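You operate a simulated robot arm through the tools that you are given. There is no shell and no other tool.

You run a simulated robot arm. Do the job below in one go: nothing can be reset, and whatever is moved stays where it is left.

JOB
Plug the sink and run warm water up to its line.
Fine: black stopper in the drain first; tap off, black mixer bar back to cold.

The check looks at the end state, three seconds after you hand in, the way a careful person would. Anything else that was tipped, shoved, dropped, spilled or broken makes it a failure. A push-on lid holds only when it is set on centred and level and pressed home; a screw cap is set on level and turned clockwise until tight.

ROBOT AND FRAMES
A 7-joint arm with a two-finger gripper, fixed in place. Base frame: the origin is on the floor under the middle of its stand, x ahead of it, y to its left, z up; the work surface is at about z = 71. Lengths are in cm, angles in degrees, forces in N, time in s.
With the tool pointing down near the work surface it reaches from about 30 to 70 cm from the base axis. Its first joint turns from -66.0 to 66.0 degrees. Payload 2.45 kg.
Tool frame: the origin (TCP) lies between the finger pads and is the grasp point; the fingertips stand 2.6 cm ahead of it; z points along the fingers, y is the line along which they close. The gripper opens to 9.6 cm; its body begins 6.9 cm behind the TCP.
Orientation is that of the tool frame in the base frame, as a unit quaternion [x, y, z, w]. With the fingers straight down and closing along the base's y, the tool's x points along the base's -x, its y along +y and its z along -z.

CONTROLS
- The arm moves only by the tool apply_moves. Its argument "series" is a list of rows, each a list of 3 entries, a list of its own where there are three numbers: the closure, from 0 (fully open) to 1 (shut), then the shift along the base's x, y, z in cm, then the turn, a rotation vector about the base's x, y, z in degrees. In form: [[claw, [dx, dy, dz], [rx, ry, rz]], ...]. A call has 1 to 20 rows; each row shifts and turns the commanded pose from where the row before left it. Each row takes 0.2 s and may step no farther than 5 cm and 8.6 degrees from the row before; otherwise, or with a gripper value out of range, the whole call is refused. Where a pose cannot be reached the arm comes as near as it can. A force on the tool above 40 N (or 10 N above the force at the start of the call, whichever is more), or a blocked arm, ends the call early, and 0.2 s more pass. Each finger travels about 5 cm/s and halts on what it meets, pressing with about 27 N; the grip force reading is that of the motor and also rises with nothing between the fingers. The clock runs only during rows and for 0.2 s after the last one: add rows that do not move to give the fingers time. The reply holds the time, the measured pose of the TCP, the force on the tool along the base axes, the opening and the grip force, in the units named above and with some noise, with the torque about the TCP (base axes, N m) and any sound that the robot's microphone picked up.
- Cameras (640 x 400 px; columns grow to the right, rows downward): "scene" is fixed at [16, -38.51, 143.02]; the picture's right is [0.83, -0.55, 0.00], its down [-0.29, -0.44, -0.85] and it looks along [0.47, 0.71, -0.53] (base axes); focal length 214 px, centre (320, 200). "wrist" rides on the gripper at [8.2, 0.3, -9.8] in the tool frame; the picture's right is [-0.04, 1.00, 0.00], its down [-0.73, -0.03, -0.68] and it looks along [-0.68, -0.03, 0.73] (tool axes); focal length 256 px, centre (320, 200). There is no depth. A picture from a camera that has moved, and an enlarged one, comes with that camera's place and axes in the base frame and with its lens.
- grab_frame(camera): a new picture of that camera. It takes no simulated time.
- inspect(camera, box): a new picture of the part [left, top, right, bottom] of that camera's present view, enlarged. It takes no simulated time.
- job_done(): hands the job in; it is judged then, once.

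Nothing tells you positions but the pictures and the camera data. Unless the task says otherwise, let go and move clear before handing in.

The tools are called as name(argument=value, ...) on one line, values as JSON. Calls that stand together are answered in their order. apply_moves: Moves the arm, as the interface text tells. Its arguments: {"type":"object","properties":{"series":{"type":"array"}},"required":["series"]} The other tools are called the same way: grab_frame (camera) takes a picture; inspect (camera, box) takes an enlarged picture of a part of a camera's view; job_done () hands the job in.

At the start:

```text
t: 0.0
tcp_pos: [36.71, -3.81, 136.66]
tcp_rot: [-0.001, 1.0, 0.0, 0.0]
wrist_force: [0.3, -0.7, 0.1]
ft_torque: [-0.01, -0.01, 0.0]
finger_gap: 9.61
grasp_force: 0.1
```

scene: 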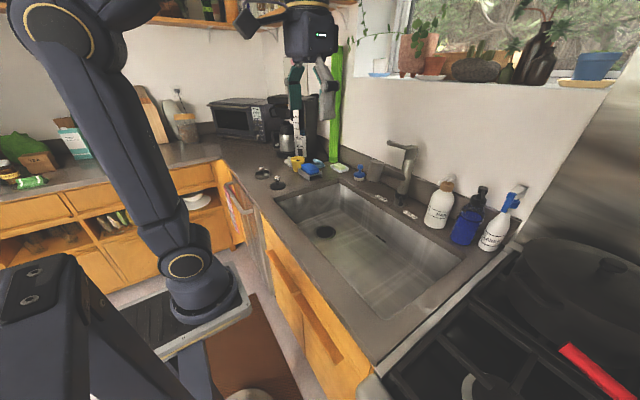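
wrist: 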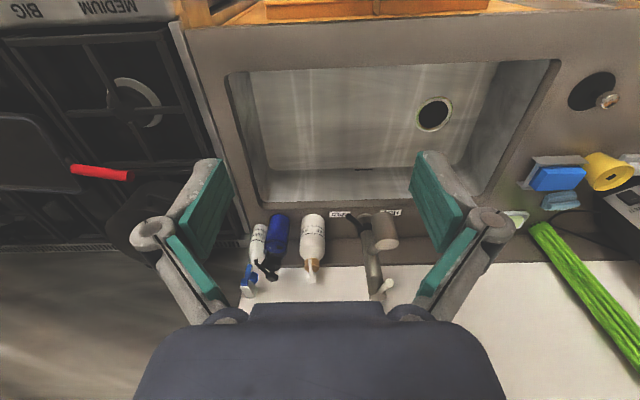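

The sink sits ahead of the arm, with the drain hole near its left-rear part; a couple of dark disc things lie to the left of the sink. I will look closer before moving.

inspect(camera="scene", box=[230, 130, 390, 230])

inspect(camera="scene", box=[340, 120, 500, 220])

inspect(camera="wrist", box=[480, 50, 640, 150])

inspect(camera="wrist", box=[320, 190, 440, 300])

inspect(camera="scene", box=[270, 170, 470, 340])

```text
4.00 times, centred on (310, 180) of scene
camera zoom: at [16.0, -38.51, 143.02], right [0.83, -0.55, 0.0], down [-0.29, -0.44, -0.85], along [0.47, 0.71, -0.53], focal length 858 px, centre (360, 280)
```

zoom: 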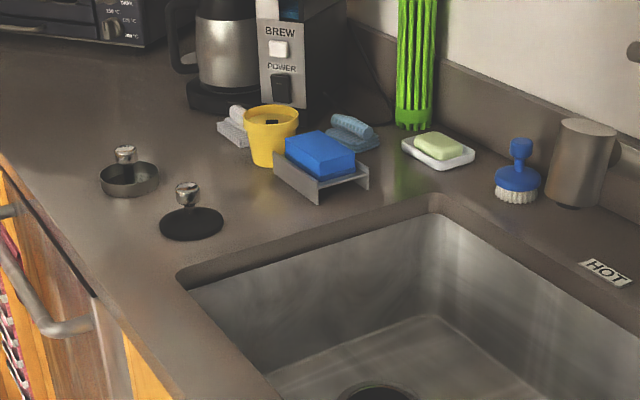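

```text
4.00 times, centred on (420, 170) of scene
camera zoom: at [16.0, -38.51, 143.02], right [0.83, -0.55, 0.0], down [-0.29, -0.44, -0.85], along [0.47, 0.71, -0.53], focal length 858 px, centre (-80, 320)
```

zoom: 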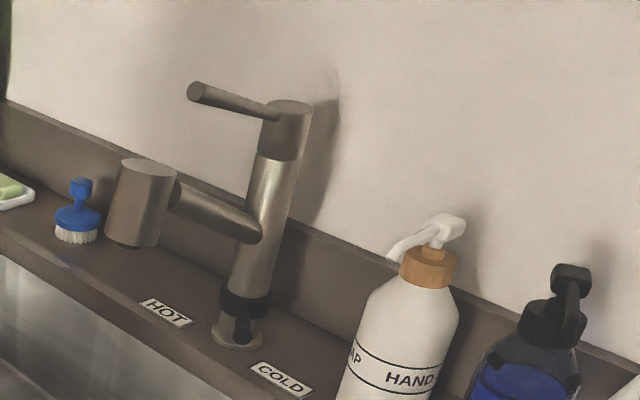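

```text
4.00 times, centred on (560, 100) of wrist
camera zoom: at [28.5, -3.34, 146.31], right [0.04, 1.0, 0.0], down [0.73, -0.03, 0.68], along [0.68, -0.03, -0.73], focal length 1024 px, centre (-640, 600)
```

zoom: 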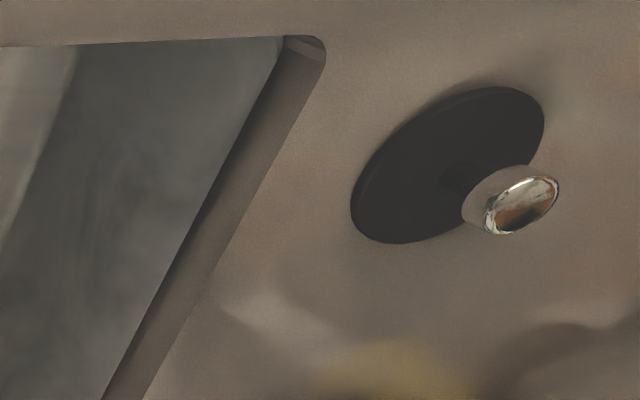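

```text
3.64 times, centred on (380, 245) of wrist
camera zoom: at [28.5, -3.34, 146.31], right [0.04, 1.0, 0.0], down [0.73, -0.03, 0.68], along [0.68, -0.03, -0.73], focal length 931 px, centre (102, 36)
```

zoom: 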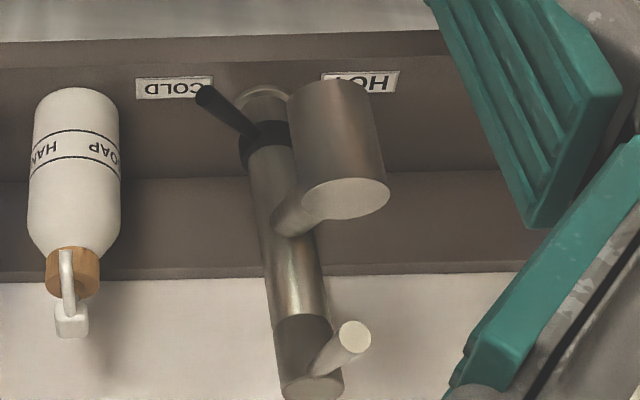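

```text
2.35 times, centred on (370, 255) of scene
camera zoom: at [16.0, -38.51, 143.02], right [0.83, -0.55, 0.0], down [-0.29, -0.44, -0.85], along [0.47, 0.71, -0.53], focal length 505 px, centre (202, 71)
```

zoom: 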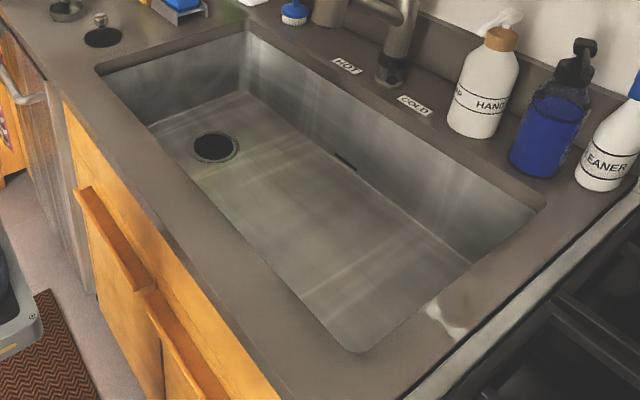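

The counter is at about z 93 and the sink floor near z 71. The drain is near (64, 30), the black stopper near (50, 51), the spout head near (69, 8, 115), the lever tip near (73, 8, 121), and the mixer bar points towards COLD. I'll look closer at the drain, the line and the bar.

inspect(camera="wrist", box=[380, 60, 500, 160])

inspect(camera="wrist", box=[220, 50, 440, 220])

inspect(camera="scene", box=[375, 180, 425, 220])

inspect(camera="scene", box=[300, 210, 400, 270])

inspect(camera="scene", box=[380, 180, 480, 270])

```text
4.00 times, centred on (440, 110) of wrist
camera zoom: at [28.5, -3.34, 146.31], right [0.04, 1.0, 0.0], down [0.73, -0.03, 0.68], along [0.68, -0.03, -0.73], focal length 1024 px, centre (-160, 560)
```

zoom: 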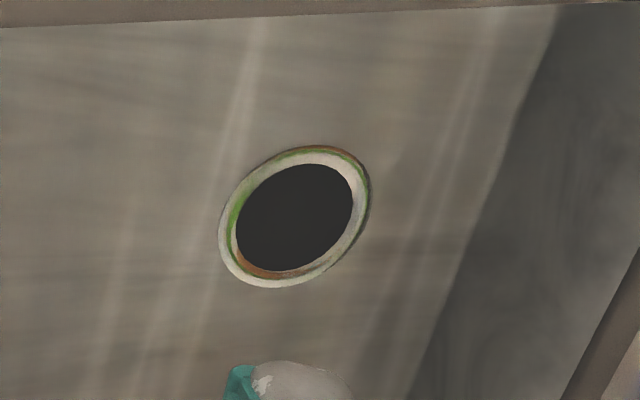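

```text
2.35 times, centred on (330, 135) of wrist
camera zoom: at [28.5, -3.34, 146.31], right [0.04, 1.0, 0.0], down [0.73, -0.03, 0.68], along [0.68, -0.03, -0.73], focal length 602 px, centre (296, 353)
```

zoom: 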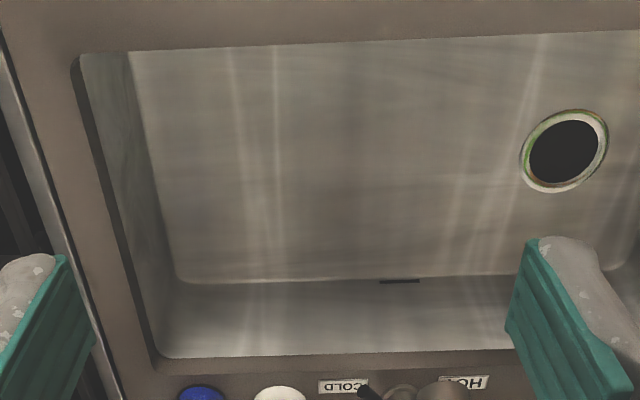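

```text
10.00 times, centred on (400, 200) of scene
camera zoom: at [16.0, -38.51, 143.02], right [0.83, -0.55, 0.0], down [-0.29, -0.44, -0.85], along [0.47, 0.71, -0.53], focal length 2145 px, centre (-480, 200)
```

zoom: 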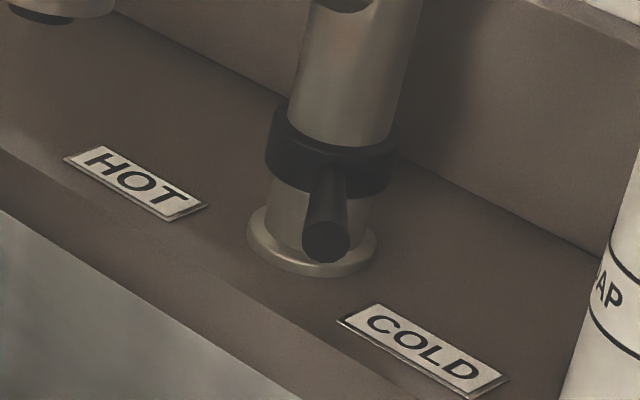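

```text
6.40 times, centred on (350, 240) of scene
camera zoom: at [16.0, -38.51, 143.02], right [0.83, -0.55, 0.0], down [-0.29, -0.44, -0.85], along [0.47, 0.71, -0.53], focal length 1373 px, centre (128, -56)
```

zoom: 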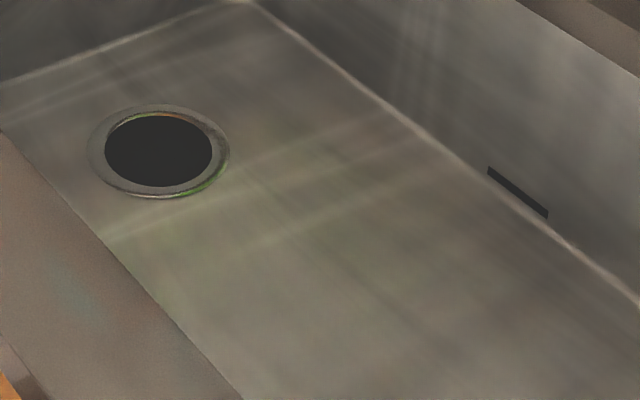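

```text
4.44 times, centred on (430, 225) of scene
camera zoom: at [16.0, -38.51, 143.02], right [0.83, -0.55, 0.0], down [-0.29, -0.44, -0.85], along [0.47, 0.71, -0.53], focal length 953 px, centre (-169, 89)
```

zoom: 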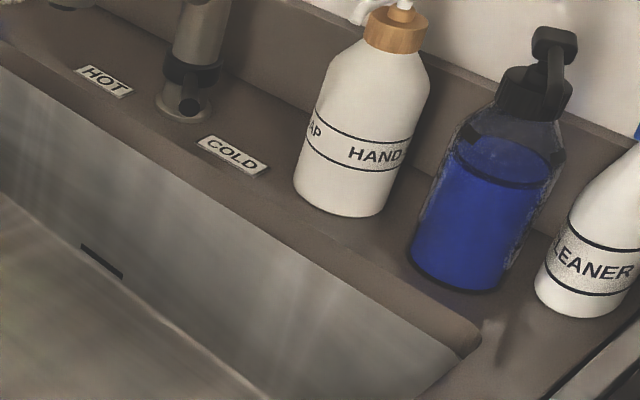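

I take the dark strip on the back wall, near (79, 8, 77), to be the fill line. The mixer bar points at COLD and needs to swing towards the middle. I'll move the wrist camera over the left side of the sink to fix the positions of the drain and stopper.

apply_moves(series=[[0, [1.2, 4.5, -1.5], [0, 0, 5]], [0, [1.2, 4.5, -1.5], [0, 0, 5]], [0, [1.2, 4.5, -1.5], [0, 0, 5]], [0, [1.2, 4.5, -1.5], [0, 0, 5]], [0, [1.2, 4.5, -1.5], [0, 0, 5]], [0, [1.2, 4.5, -1.5], [0, 0, 5]], [0, [0, 0, 0], [0, 0, 0]], [0, [0, 0, 0], [0, 0, 0]]])

grab_frame(camera="wrist")

grab_frame(camera="scene")

```text
t: 1.8
tcp_pos: [43.92, 23.22, 127.51]
tcp_rot: [-0.259, 0.966, -0.001, 0.0]
wrist_force: [0.4, -0.4, -0.7]
ft_torque: [0.05, 0.01, -0.02]
finger_gap: 9.61
grasp_force: 0.1
```

```text
taken
camera wrist: at [36.63, 19.42, 137.27], right [-0.47, 0.89, 0.0], down [0.65, 0.34, 0.68], along [0.6, 0.32, -0.73], focal length 256 px, centre (320, 200)
```

wrist: 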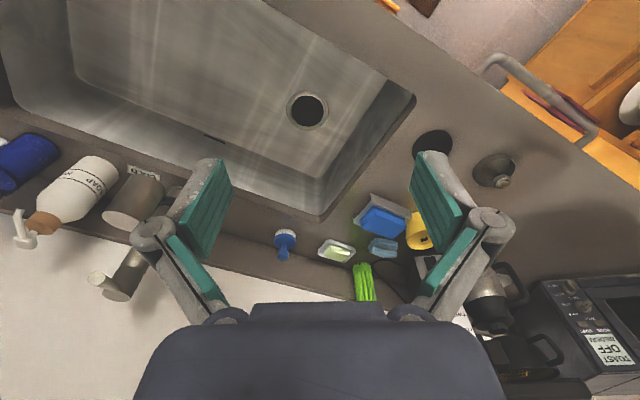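

```text
taken
```

scene: 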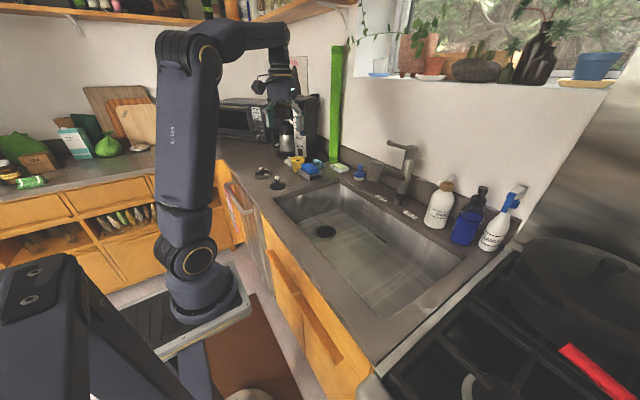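

The drain is at about (64, 30, 71). I'll zoom in on the stopper, the line and the faucet from here.

inspect(camera="wrist", box=[160, 90, 280, 170])

inspect(camera="wrist", box=[380, 110, 540, 210])

inspect(camera="wrist", box=[80, 140, 200, 310])

inspect(camera="wrist", box=[260, 80, 360, 140])

```text
5.00 times, centred on (220, 130) of wrist
camera zoom: at [36.63, 19.42, 137.27], right [-0.47, 0.89, 0.0], down [0.65, 0.34, 0.68], along [0.6, 0.32, -0.73], focal length 1280 px, centre (820, 550)
```

zoom: 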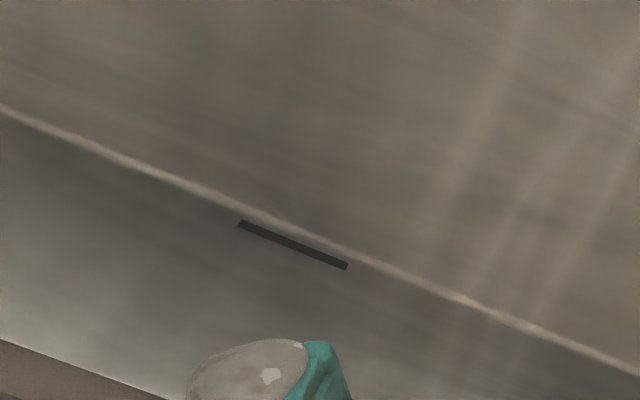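

```text
4.00 times, centred on (460, 160) of wrist
camera zoom: at [36.63, 19.42, 137.27], right [-0.47, 0.89, 0.0], down [0.65, 0.34, 0.68], along [0.6, 0.32, -0.73], focal length 1024 px, centre (-240, 360)
```

zoom: 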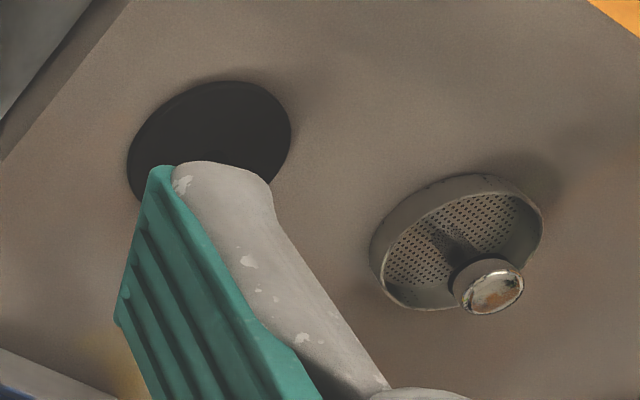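

```text
2.35 times, centred on (140, 225) of wrist
camera zoom: at [36.63, 19.42, 137.27], right [-0.47, 0.89, 0.0], down [0.65, 0.34, 0.68], along [0.6, 0.32, -0.73], focal length 602 px, centre (744, 141)
```

zoom: 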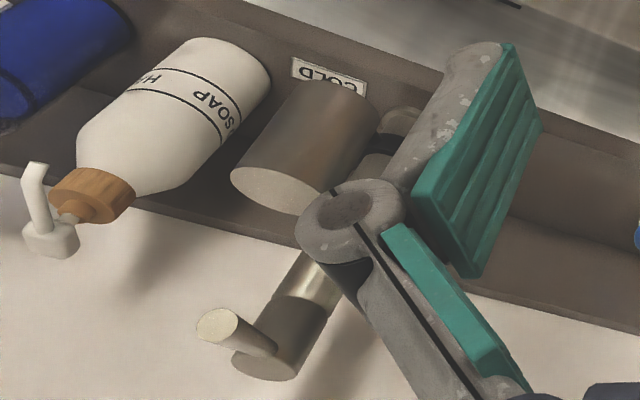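

```text
6.40 times, centred on (310, 110) of wrist
camera zoom: at [36.63, 19.42, 137.27], right [-0.47, 0.89, 0.0], down [0.65, 0.34, 0.68], along [0.6, 0.32, -0.73], focal length 1638 px, centre (384, 776)
```

zoom: 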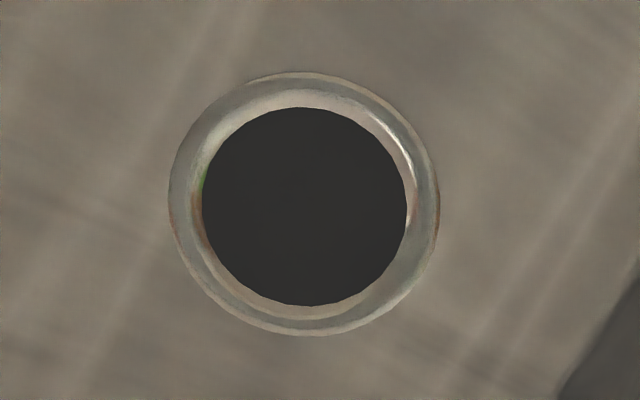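

The fill line sits just above the floor seam, at about z 72.5, so only a shallow fill is needed. Next I move above the stopper to align with its knob.

apply_moves(series=[[0, [1.0, 4.5, -2.5], [0, 0, 3]], [0, [1.0, 4.5, -2.5], [0, 0, 3]], [0, [1.0, 4.5, -2.5], [0, 0, 3]], [0, [1.0, 4.5, -2.5], [0, 0, 3]], [0, [1.0, 4.5, -2.5], [0, 0, 3]], [0, [1.0, 4.5, -2.5], [0, 0, 0]], [0, [0, 0, 0], [0, 0, 0]], [0, [0, 0, 0], [0, 0, 0]]])

grab_frame(camera="wrist")

grab_frame(camera="scene")

```text
refused: row 1 steps farther than a row can; nothing moved
```

```text
taken
camera wrist: at [36.63, 19.42, 137.27], right [-0.47, 0.89, 0.0], down [0.65, 0.34, 0.68], along [0.6, 0.32, -0.73], focal length 256 px, centre (320, 200)
```

wrist: 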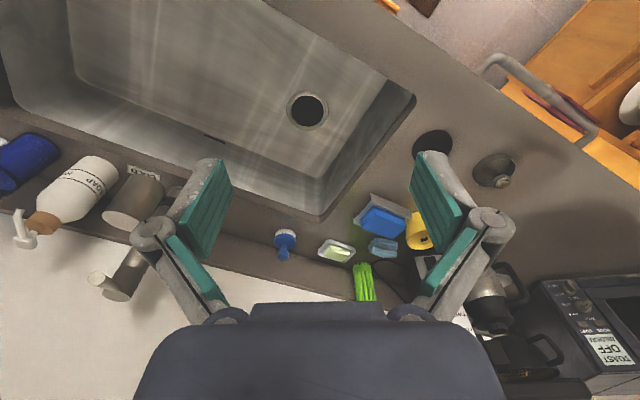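

```text
taken
```

scene: 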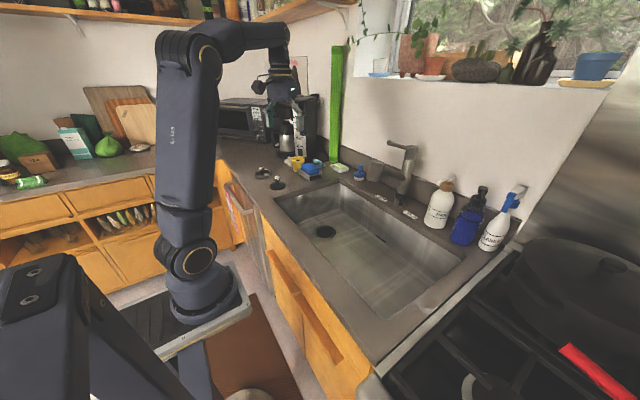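

That row was slightly longer than the 5 cm limit, so nothing moved. I'll repeat the approach above the stopper with shorter steps.

apply_moves(series=[[0, [0.9, 4.0, -2.2], [0, 0, 3]], [0, [0.9, 4.0, -2.2], [0, 0, 3]], [0, [0.9, 4.0, -2.2], [0, 0, 3]], [0, [0.9, 4.0, -2.2], [0, 0, 3]], [0, [0.9, 4.0, -2.2], [0, 0, 3]], [0, [0.9, 4.0, -2.2], [0, 0, 0]], [0, [0.7, 3.0, -1.0], [0, 0, 0]], [0, [0, 0, 0], [0, 0, 0]], [0, [0, 0, 0], [0, 0, 0]]])

grab_frame(camera="wrist")

grab_frame(camera="scene")

```text
t: 3.8
tcp_pos: [47.31, 45.92, 112.14]
tcp_rot: [-0.382, 0.924, 0.0, 0.0]
wrist_force: [0.7, 1.0, 0.0]
ft_torque: [-0.04, 0.0, 0.01]
finger_gap: 9.6
grasp_force: 0.1
out of reach, approached as far as the arm can: row 5, 6, 7
```

```text
taken
camera wrist: at [41.32, 40.46, 121.97], right [-0.68, 0.73, 0.0], down [0.54, 0.5, 0.68], along [0.5, 0.46, -0.73], focal length 256 px, centre (320, 200)
```

wrist: 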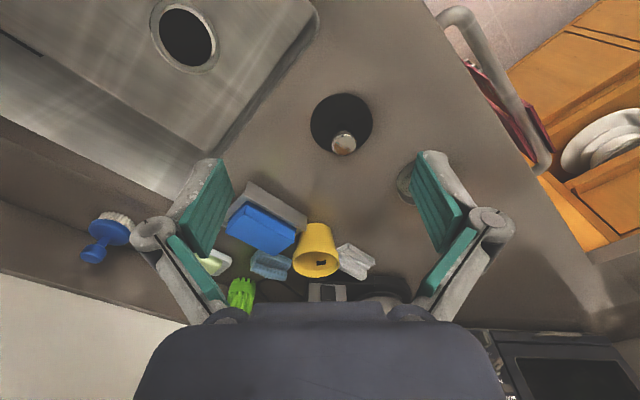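

```text
taken
```

scene: 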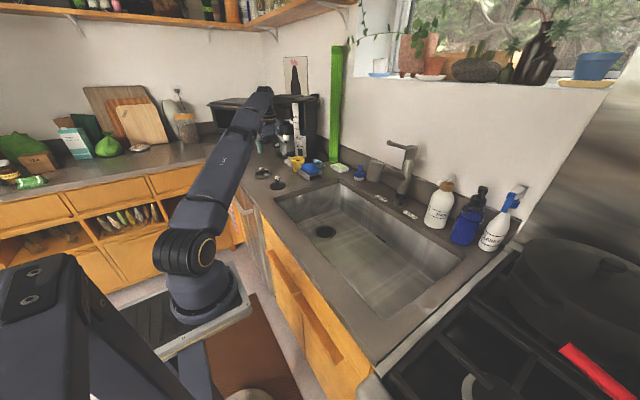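

The vertical tool falls about 2 cm short of the stopper, whose knob is near (50.3, 52.2, 97). I'll tilt the fingers about 15° outward to gain reach, and then check the pose.

apply_moves(series=[[0, [0, 0, -1], [3.6, -3.6, 0]], [0, [0, 0, -1], [3.6, -3.6, 0]], [0, [0, 0, -1], [3.4, -3.4, 0]], [0, [0, 0, 0], [0, 0, 0]], [0, [0, 0, 0], [0, 0, 0]]])

grab_frame(camera="wrist")

```text
t: 5.0
tcp_pos: [47.27, 45.8, 109.26]
tcp_rot: [-0.379, 0.916, 0.05, 0.12]
wrist_force: [-0.2, 0.2, 0.2]
ft_torque: [-0.01, -0.02, -0.01]
finger_gap: 9.6
grasp_force: 0.0
```

```text
taken
camera wrist: at [39.68, 38.81, 116.54], right [-0.68, 0.73, 0.01], down [0.4, 0.36, 0.85], along [0.62, 0.58, -0.53], focal length 256 px, centre (320, 200)
```

wrist: 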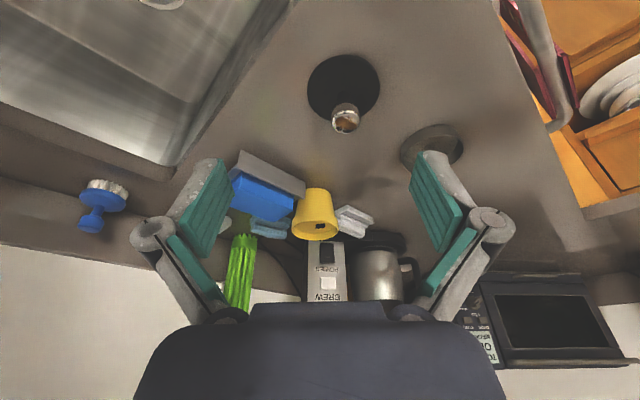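

The tilt worked, and the knob triangulates to about (50.2, 52.1, 97). I'll hover just above it.

apply_moves(series=[[0, [1.0, 2.1, -2.1], [0, 0, 0]], [0, [1.0, 2.1, -2.1], [0, 0, 0]], [0, [0.95, 2.1, -2.0], [0, 0, 0]], [0, [0, 0, 0], [0, 0, 0]], [0, [0, 0, 0], [0, 0, 0]]])

grab_frame(camera="wrist")

inspect(camera="scene", box=[240, 130, 340, 200])

```text
t: 6.2
tcp_pos: [50.24, 52.19, 103.07]
tcp_rot: [-0.379, 0.916, 0.049, 0.12]
wrist_force: [-0.7, -1.8, -0.3]
ft_torque: [-0.01, 0.02, 0.0]
finger_gap: 9.62
grasp_force: 0.0
```

```text
taken
camera wrist: at [42.59, 45.14, 110.28], right [-0.68, 0.73, 0.01], down [0.4, 0.36, 0.85], along [0.62, 0.58, -0.53], focal length 256 px, centre (320, 200)
```

wrist: 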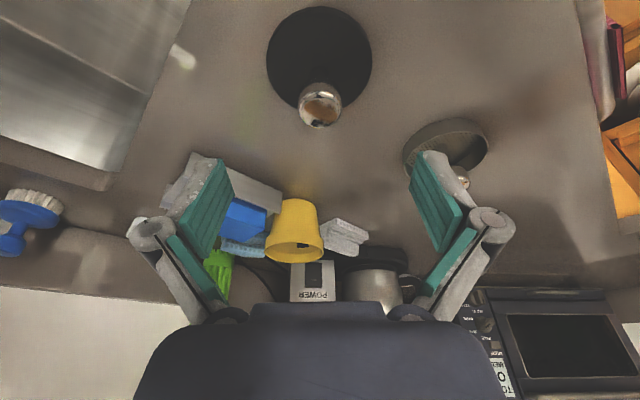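

```text
5.71 times, centred on (290, 165) of scene
camera zoom: at [16.0, -38.5, 143.02], right [0.83, -0.55, 0.0], down [-0.29, -0.44, -0.85], along [0.47, 0.71, -0.53], focal length 1226 px, centre (491, 400)
```

zoom: 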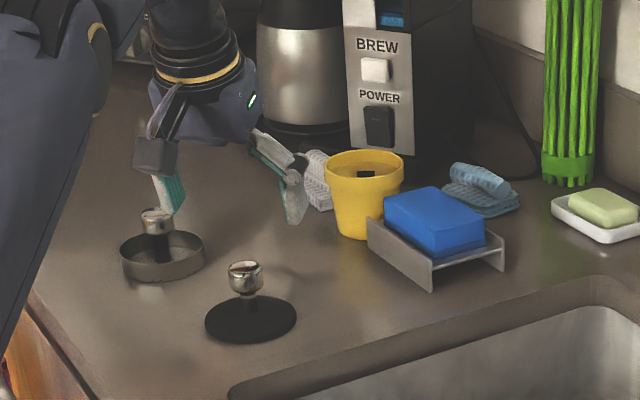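

The knob top is at about z 97 and centred laterally between the fingers, with its disc near z 92.5. I'll descend so the pads straddle the knob, then check before closing.

apply_moves(series=[[0, [-0.05, -0.05, -2.0], [0, 0, 0]], [0, [-0.05, -0.05, -2.0], [0, 0, 0]], [0, [-0.05, 0, -1.5], [0, 0, 0]], [0, [0, 0, -0.7], [0, 0, 0]], [0, [0, 0, 0], [0, 0, 0]], [0, [0, 0, 0], [0, 0, 0]]])

grab_frame(camera="wrist")

inspect(camera="scene", box=[240, 130, 340, 200])

```text
t: 7.6
tcp_pos: [50.08, 52.2, 96.81]
tcp_rot: [-0.379, 0.916, 0.05, 0.12]
wrist_force: [0.3, 1.1, 1.1]
ft_torque: [0.03, 0.0, 0.01]
finger_gap: 9.6
grasp_force: 0.1
```

```text
taken
camera wrist: at [42.42, 44.97, 104.11], right [-0.68, 0.73, 0.01], down [0.4, 0.36, 0.85], along [0.62, 0.58, -0.53], focal length 256 px, centre (320, 200)
```

wrist: 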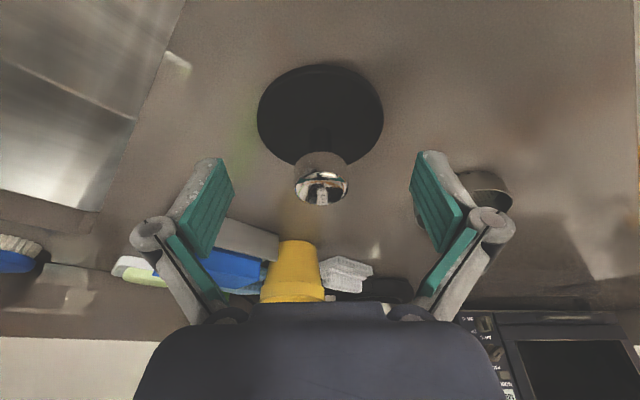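

```text
5.71 times, centred on (290, 165) of scene
camera zoom: at [16.0, -38.51, 143.02], right [0.83, -0.55, 0.0], down [-0.29, -0.44, -0.85], along [0.47, 0.71, -0.53], focal length 1226 px, centre (491, 400)
```

zoom: 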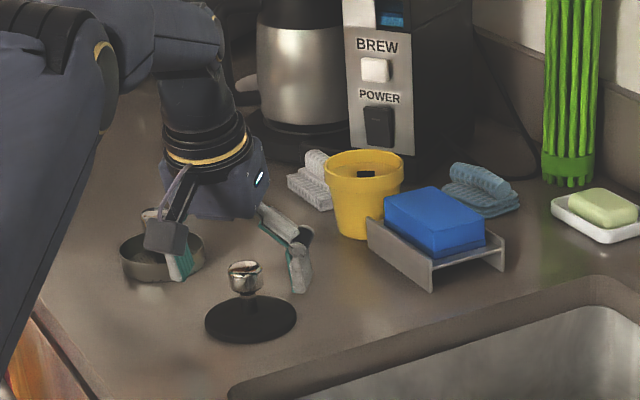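

The knob sits between the pads at TCP height. I'll close on it now.

apply_moves(series=[[1, [0, 0, 0], [0, 0, 0]], [1, [0, 0, 0], [0, 0, 0]], [1, [0, 0, 0], [0, 0, 0]], [1, [0, 0, 0], [0, 0, 0]], [1, [0, 0, 0], [0, 0, 0]], [1, [0, 0, 0], [0, 0, 0]]])

grab_frame(camera="wrist")

inspect(camera="scene", box=[240, 130, 340, 200])

```text
t: 9.0
tcp_pos: [50.05, 52.07, 96.81]
tcp_rot: [-0.379, 0.916, 0.049, 0.12]
wrist_force: [-0.6, 0.1, 1.0]
ft_torque: [0.06, 0.0, 0.01]
finger_gap: 2.85
grasp_force: 27.5
```

```text
taken
camera wrist: at [42.42, 44.98, 104.13], right [-0.68, 0.73, 0.01], down [0.4, 0.36, 0.85], along [0.62, 0.58, -0.53], focal length 256 px, centre (320, 200)
```

wrist: 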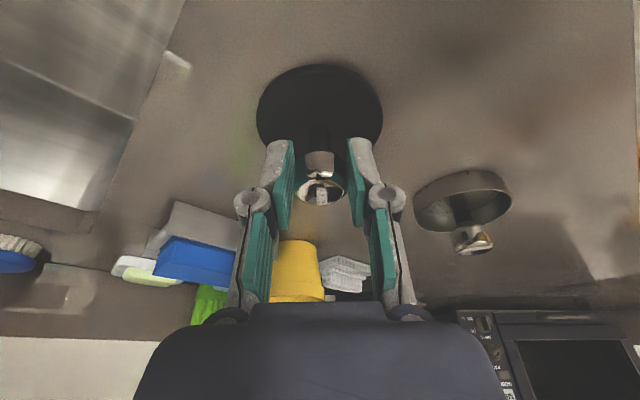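

```text
5.71 times, centred on (290, 165) of scene
camera zoom: at [16.0, -38.51, 143.02], right [0.83, -0.55, 0.0], down [-0.29, -0.44, -0.85], along [0.47, 0.71, -0.53], focal length 1226 px, centre (491, 400)
```

zoom: 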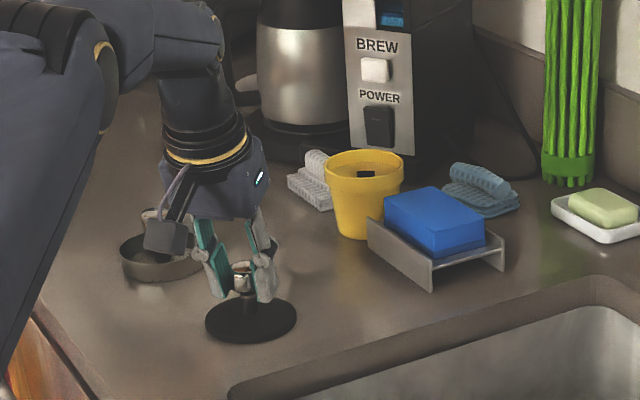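

The knob is gripped at a gap of 2.85. I'll lift the stopper clear and carry it over the drain, yawing with the arm so it stays level.

apply_moves(series=[[1, [0, 0, 1.5], [0, 0, 0]], [1, [0, 0, 2.5], [0, 0, 0]], [1, [0, 0, 2.5], [0, 0, 0]], [1, [0, 0, 0], [0, 0, 0]], [1, [0, 0, 0], [0, 0, 0]]])

grab_frame(camera="wrist")

inspect(camera="scene", box=[240, 130, 340, 200])

```text
t: 10.2
tcp_pos: [50.06, 52.18, 103.31]
tcp_rot: [-0.379, 0.916, 0.05, 0.12]
wrist_force: [-0.3, 0.1, -0.4]
ft_torque: [0.0, 0.03, 0.01]
finger_gap: 0.01
grasp_force: 27.3
```

```text
taken
camera wrist: at [42.48, 45.01, 110.62], right [-0.68, 0.73, 0.01], down [0.4, 0.36, 0.85], along [0.62, 0.58, -0.53], focal length 256 px, centre (320, 200)
```

wrist: 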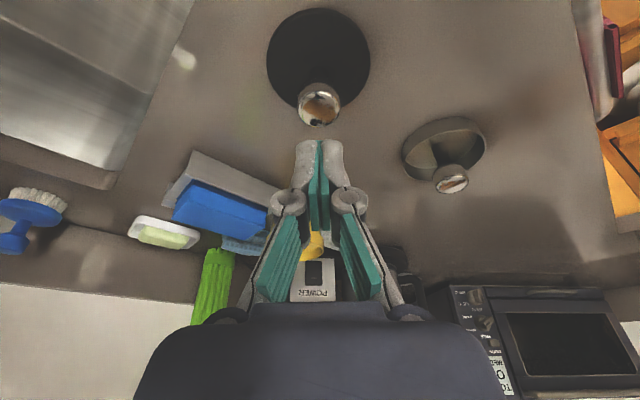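

```text
5.71 times, centred on (290, 165) of scene
camera zoom: at [16.0, -38.51, 143.02], right [0.83, -0.55, 0.0], down [-0.29, -0.44, -0.85], along [0.47, 0.71, -0.53], focal length 1226 px, centre (491, 400)
```

zoom: 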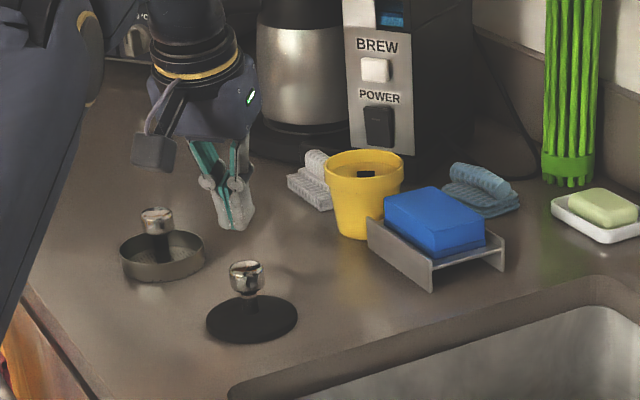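

The knob slipped out of the grip, and the stopper stayed standing where it was. I'll look closely at the knob's shape and re-measure it.

inspect(camera="scene", box=[265, 165, 295, 190])

inspect(camera="wrist", box=[255, 0, 385, 150])

```text
16.00 times, centred on (280, 178) of scene
camera zoom: at [16.0, -38.51, 143.02], right [0.83, -0.55, 0.0], down [-0.29, -0.44, -0.85], along [0.47, 0.71, -0.53], focal length 3432 px, centre (960, 560)
```

zoom: 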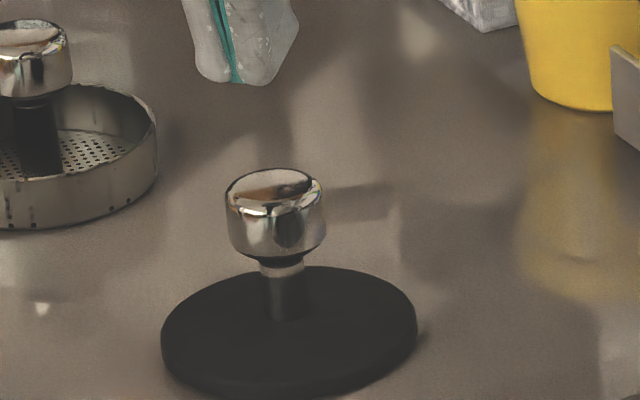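

```text
2.67 times, centred on (320, 75) of wrist
camera zoom: at [42.48, 45.01, 110.62], right [-0.68, 0.73, 0.01], down [0.4, 0.36, 0.85], along [0.62, 0.58, -0.53], focal length 683 px, centre (320, 533)
```

zoom: 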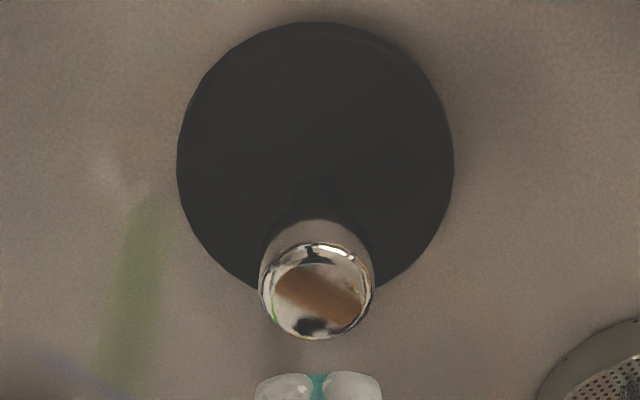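

Re-triangulating with the current views puts the knob about 1 cm farther out and slightly lower than I assumed, near (50.8, 52.8), with its top at z 96.6. I'll reopen, shift outward, go about 1 cm deeper than before, and check.

apply_moves(series=[[0.3, [0, 0, 0], [0, 0, 0]], [0.3, [0, 0, 0], [0, 0, 0]], [0.3, [0.3, 0.3, 0], [0, 0, 0]], [0.3, [0.35, 0.35, 0], [0, 0, 0]], [0.3, [0, 0, -2], [0, 0, 0]], [0.3, [0, 0, -1.5], [0, 0, 0]], [0.3, [0, 0, 0], [0, 0, 0]], [0.3, [0, 0, 0], [0, 0, 0]]])

grab_frame(camera="wrist")

inspect(camera="scene", box=[255, 150, 305, 190])

```text
t: 12.0
tcp_pos: [50.66, 52.79, 99.83]
tcp_rot: [-0.38, 0.916, 0.05, 0.121]
wrist_force: [-0.2, -0.3, 0.3]
ft_torque: [0.01, -0.03, -0.01]
finger_gap: 6.72
grasp_force: 0.0
```

```text
taken
camera wrist: at [43.14, 45.62, 107.15], right [-0.68, 0.73, 0.01], down [0.4, 0.36, 0.85], along [0.62, 0.58, -0.53], focal length 256 px, centre (320, 200)
```

wrist: 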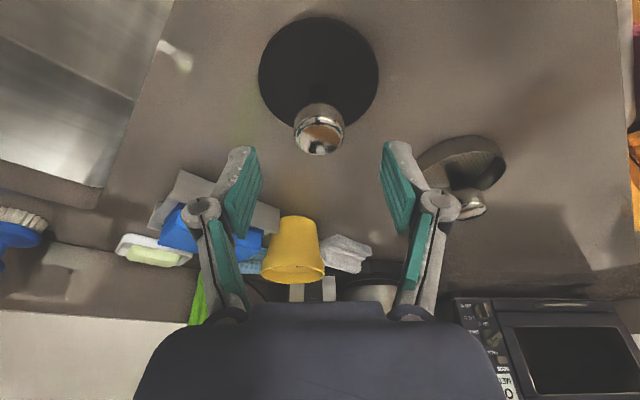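

```text
10.00 times, centred on (280, 170) of scene
camera zoom: at [16.0, -38.51, 143.02], right [0.83, -0.55, 0.0], down [-0.29, -0.44, -0.85], along [0.47, 0.71, -0.53], focal length 2145 px, centre (720, 500)
```

zoom: 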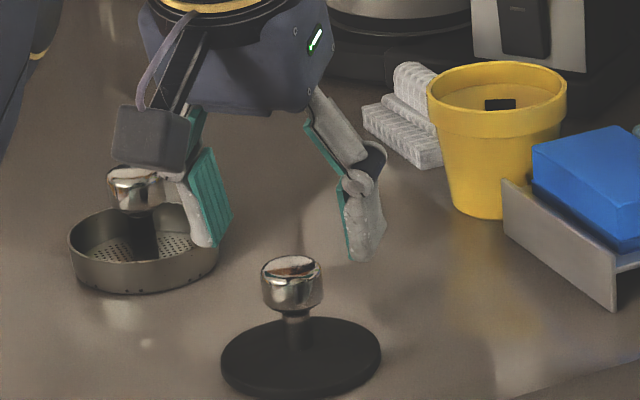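

The tool axis now lines up with the knob in both views. I'll descend 3.9 cm and close.

apply_moves(series=[[0.3, [0, 0, -1.5], [0, 0, 0]], [0.3, [0, 0, -1.5], [0, 0, 0]], [0.3, [0, 0, -0.9], [0, 0, 0]], [0.3, [0, 0, 0], [0, 0, 0]], [0.3, [0, 0, 0], [0, 0, 0]]])

grab_frame(camera="wrist")

inspect(camera="scene", box=[255, 150, 305, 190])

```text
t: 13.2
tcp_pos: [50.62, 52.73, 96.08]
tcp_rot: [-0.379, 0.916, 0.05, 0.121]
wrist_force: [0.4, 0.0, 1.2]
ft_torque: [0.0, -0.02, -0.03]
finger_gap: 6.74
grasp_force: 0.0
```

```text
taken
camera wrist: at [43.05, 45.65, 103.27], right [-0.68, 0.73, 0.01], down [0.4, 0.36, 0.85], along [0.62, 0.58, -0.53], focal length 256 px, centre (320, 200)
```

wrist: 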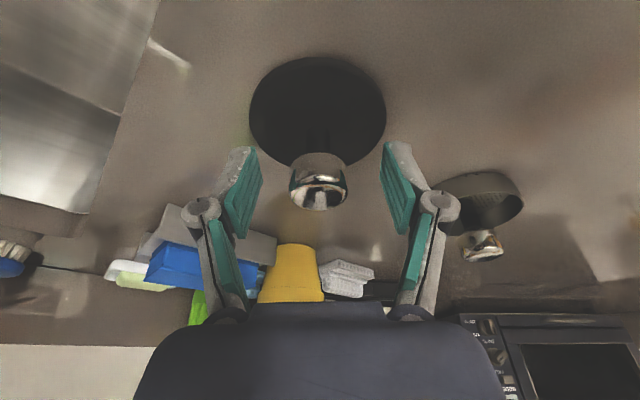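

```text
10.00 times, centred on (280, 170) of scene
camera zoom: at [16.0, -38.51, 143.02], right [0.83, -0.55, 0.0], down [-0.29, -0.44, -0.85], along [0.47, 0.71, -0.53], focal length 2145 px, centre (720, 500)
```

zoom: 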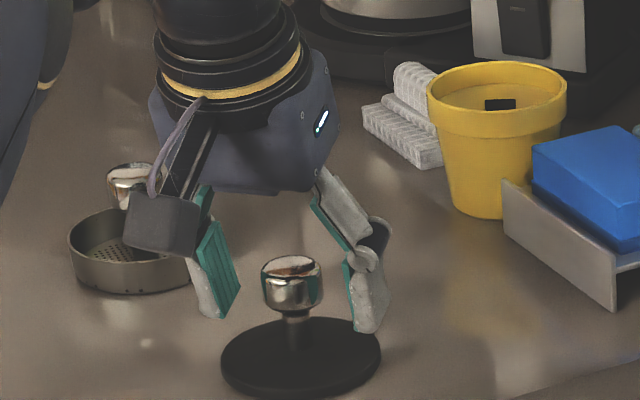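

The knob is centred between the pads, with the fingertips down at stem level. I'll close and then test with a small lift.

apply_moves(series=[[1, [0, 0, 0], [0, 0, 0]], [1, [0, 0, 0], [0, 0, 0]], [1, [0, 0, 0], [0, 0, 0]], [1, [0, 0, 0], [0, 0, 0]], [1, [0, 0, 0], [0, 0, 0]], [1, [0, 0, 0], [0, 0, 0]]])

grab_frame(camera="wrist")

inspect(camera="scene", box=[255, 150, 305, 190])

```text
t: 14.6
tcp_pos: [50.65, 52.81, 96.01]
tcp_rot: [-0.379, 0.916, 0.05, 0.121]
wrist_force: [0.8, 0.8, 1.1]
ft_torque: [0.0, -0.03, -0.07]
finger_gap: 2.73
grasp_force: 27.3
```

```text
taken
camera wrist: at [43.06, 45.65, 103.29], right [-0.68, 0.73, 0.01], down [0.4, 0.36, 0.85], along [0.62, 0.58, -0.53], focal length 256 px, centre (320, 200)
```

wrist: 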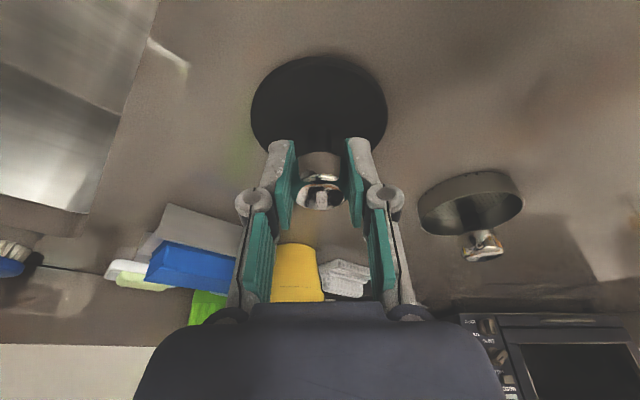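

```text
10.00 times, centred on (280, 170) of scene
camera zoom: at [16.0, -38.51, 143.02], right [0.83, -0.55, 0.0], down [-0.29, -0.44, -0.85], along [0.47, 0.71, -0.53], focal length 2145 px, centre (720, 500)
```

zoom: 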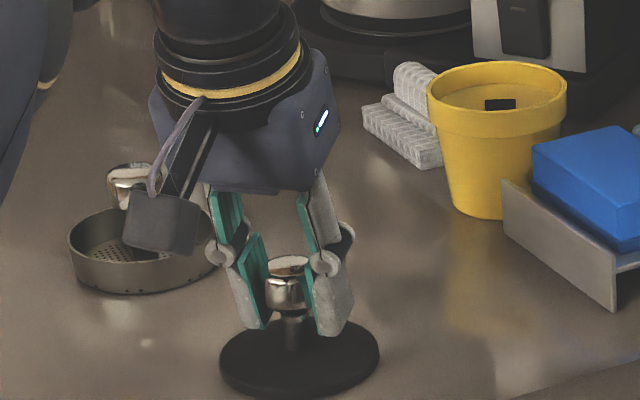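

inspect(camera="wrist", box=[250, 120, 390, 230])

inspect(camera="scene", box=[268, 165, 298, 190])

```text
3.64 times, centred on (320, 175) of wrist
camera zoom: at [43.06, 45.65, 103.29], right [-0.68, 0.73, 0.01], down [0.4, 0.36, 0.85], along [0.62, 0.58, -0.53], focal length 931 px, centre (320, 291)
```

zoom: 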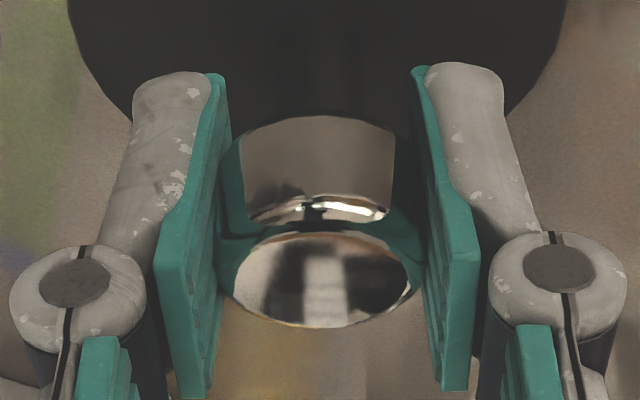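

```text
16.00 times, centred on (283, 178) of scene
camera zoom: at [16.0, -38.51, 143.02], right [0.83, -0.55, 0.0], down [-0.29, -0.44, -0.85], along [0.47, 0.71, -0.53], focal length 3432 px, centre (912, 560)
```

zoom: 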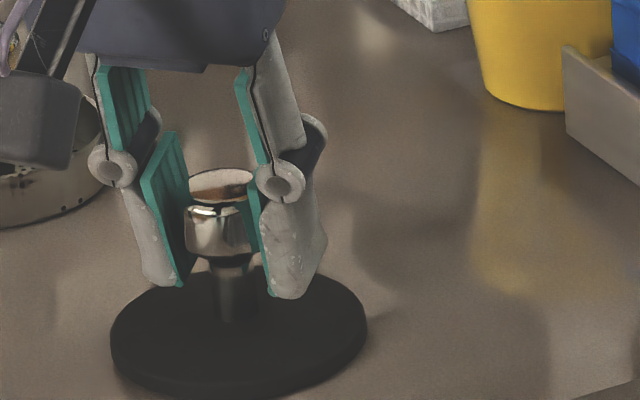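

The pads enclose the knob fully now. I'll lift slowly in small steps and check that the gap holds.

apply_moves(series=[[1, [0, 0, 0.3], [0, 0, 0]], [1, [0, 0, 0.3], [0, 0, 0]], [1, [0, 0, 0.3], [0, 0, 0]], [1, [0, 0, 0], [0, 0, 0]]])

inspect(camera="scene", box=[268, 165, 298, 190])

```text
t: 15.6
tcp_pos: [50.6, 52.85, 96.88]
tcp_rot: [-0.38, 0.916, 0.05, 0.121]
wrist_force: [-0.9, -0.3, -0.4]
ft_torque: [-0.01, 0.0, -0.01]
finger_gap: 2.71
grasp_force: 26.8
```

```text
16.00 times, centred on (283, 178) of scene
camera zoom: at [16.0, -38.5, 143.02], right [0.83, -0.55, 0.0], down [-0.29, -0.44, -0.85], along [0.47, 0.71, -0.53], focal length 3432 px, centre (912, 560)
```

zoom: 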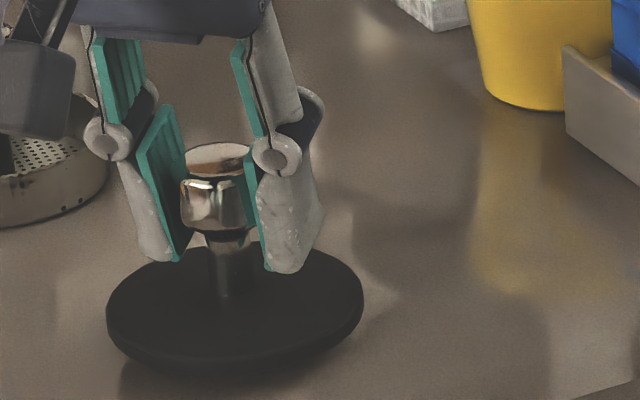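

The stopper is lifting with the fingers now. I'll continue raising it gently.

apply_moves(series=[[1, [0, 0, 0.8], [0, 0, 0]], [1, [0, 0, 1.0], [0, 0, 0]], [1, [0, 0, 1.0], [0, 0, 0]], [1, [0, 0, 1.0], [0, 0, 0]], [1, [0, 0, 1.0], [0, 0, 0]], [1, [0, 0, 1.0], [0, 0, 0]], [1, [0, 0, 0], [0, 0, 0]]])

inspect(camera="scene", box=[260, 150, 310, 190])

grab_frame(camera="wrist")

```text
t: 17.2
tcp_pos: [50.72, 52.81, 102.61]
tcp_rot: [-0.38, 0.916, 0.05, 0.121]
wrist_force: [-0.2, 0.6, -0.3]
ft_torque: [0.02, -0.01, 0.03]
finger_gap: 2.71
grasp_force: 27.1
```

```text
10.00 times, centred on (285, 170) of scene
camera zoom: at [16.0, -38.5, 143.02], right [0.83, -0.55, 0.0], down [-0.29, -0.44, -0.85], along [0.47, 0.71, -0.53], focal length 2145 px, centre (670, 500)
```

zoom: 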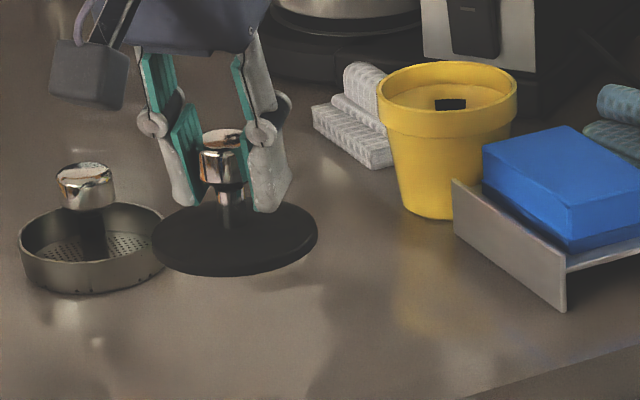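

```text
taken
camera wrist: at [43.06, 45.67, 109.97], right [-0.68, 0.73, 0.01], down [0.4, 0.36, 0.85], along [0.62, 0.58, -0.53], focal length 256 px, centre (320, 200)
```

wrist: 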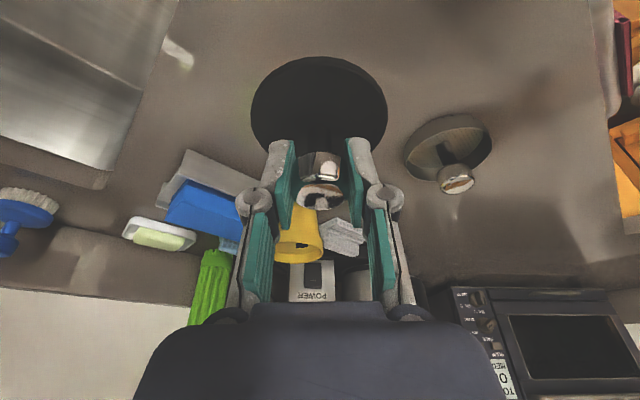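

The stopper is held securely at z 102.6. I'll carry it over the drain with gentle steps.

apply_moves(series=[[1, [0.8, -1.3, 0], [0, 0, -1.5]], [1, [1.4, -2.4, 0], [0, 0, -2.3]], [1, [1.4, -2.4, 0], [0, 0, -2.3]], [1, [1.4, -2.4, 0], [0, 0, -2.3]], [1, [1.4, -2.4, 0], [0, 0, -2.3]], [1, [1.4, -2.4, 0], [0, 0, -2.3]], [1, [1.4, -2.4, 0], [0, 0, -2.3]], [1, [1.4, -2.4, 0], [0, 0, -2.3]], [1, [1.4, -2.4, 0], [0, 0, -2.0]], [1, [0.9, -1.5, 0], [0, 0, -1.4]], [1, [0.5, -0.7, 0], [0, 0, 0]], [1, [0, 0, 0], [0, 0, 0]]])

grab_frame(camera="wrist")

inspect(camera="scene", box=[260, 150, 420, 270])

```text
t: 19.8
tcp_pos: [64.23, 29.98, 102.61]
tcp_rot: [-0.205, 0.97, 0.028, 0.128]
wrist_force: [0.4, -0.9, -1.5]
ft_torque: [0.0, -0.05, -0.01]
finger_gap: 2.71
grasp_force: 27.0
```

```text
taken
camera wrist: at [54.49, 26.14, 109.92], right [-0.37, 0.93, 0.01], down [0.5, 0.19, 0.85], along [0.78, 0.32, -0.53], focal length 256 px, centre (320, 200)
```

wrist: 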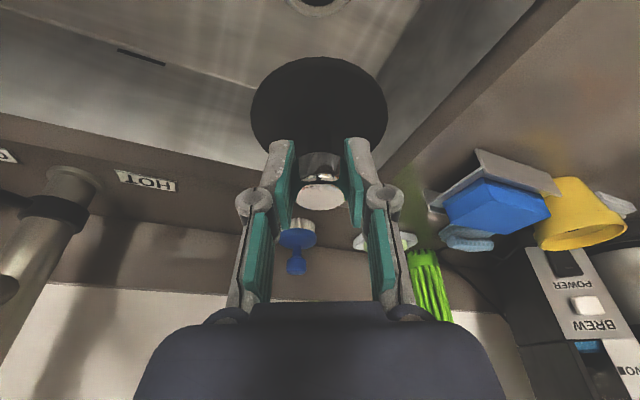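

```text
3.33 times, centred on (340, 210) of scene
camera zoom: at [16.0, -38.51, 143.02], right [0.83, -0.55, 0.0], down [-0.29, -0.44, -0.85], along [0.47, 0.71, -0.53], focal length 715 px, centre (253, 167)
```

zoom: 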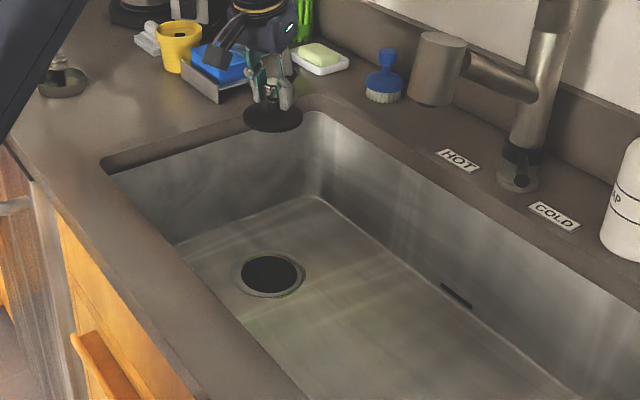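

The stopper is above the drain's horizontal position. I'll lower it partway into the sink and check alignment.

apply_moves(series=[[1, [0, 0, -1.5], [0, 0, 0]], [1, [0, 0, -2.5], [0, 0, 0]], [1, [0, 0, -2.5], [0, 0, 0]], [1, [0, 0, -2.5], [0, 0, 0]], [1, [0, 0, -2.5], [0, 0, 0]], [1, [0, 0, -2.5], [0, 0, 0]], [1, [0, 0, -1.5], [0, 0, 0]], [1, [0, 0, 0], [0, 0, 0]], [1, [0, 0, 0], [0, 0, 0]]])

grab_frame(camera="wrist")

grab_frame(camera="scene")

inspect(camera="scene", box=[280, 170, 380, 250])

```text
t: 21.8
tcp_pos: [64.18, 30.04, 87.02]
tcp_rot: [-0.206, 0.97, 0.027, 0.128]
wrist_force: [0.4, -0.6, -0.4]
ft_torque: [0.01, 0.0, 0.02]
finger_gap: 2.7
grasp_force: 26.6
```

```text
taken
camera wrist: at [54.49, 26.18, 94.43], right [-0.37, 0.93, 0.01], down [0.5, 0.19, 0.85], along [0.78, 0.32, -0.53], focal length 256 px, centre (320, 200)
```

wrist: 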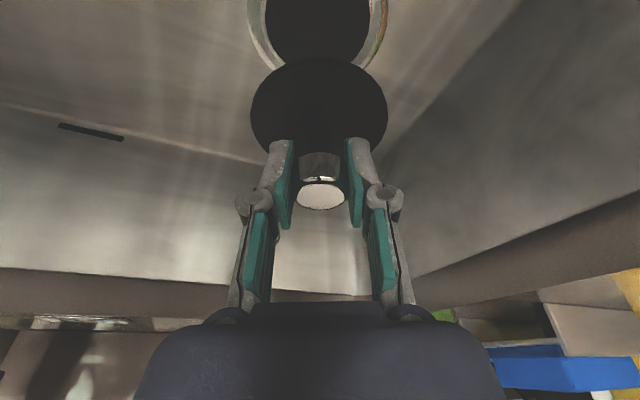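

```text
taken
```

scene: 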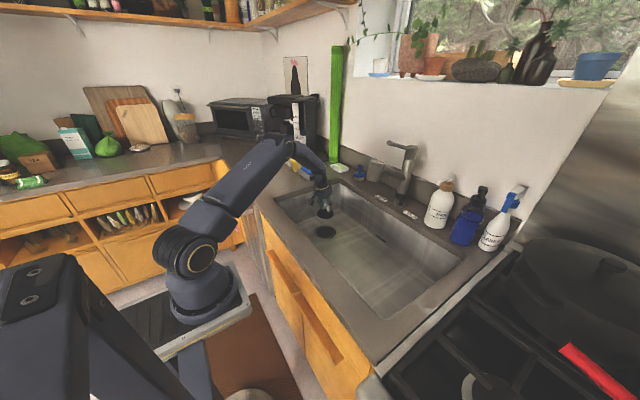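

```text
5.00 times, centred on (330, 210) of scene
camera zoom: at [16.0, -38.51, 143.02], right [0.83, -0.55, 0.0], down [-0.29, -0.44, -0.85], along [0.47, 0.71, -0.53], focal length 1072 px, centre (270, 150)
```

zoom: 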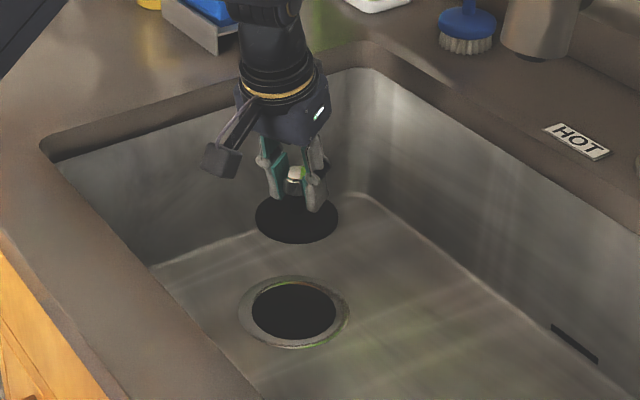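

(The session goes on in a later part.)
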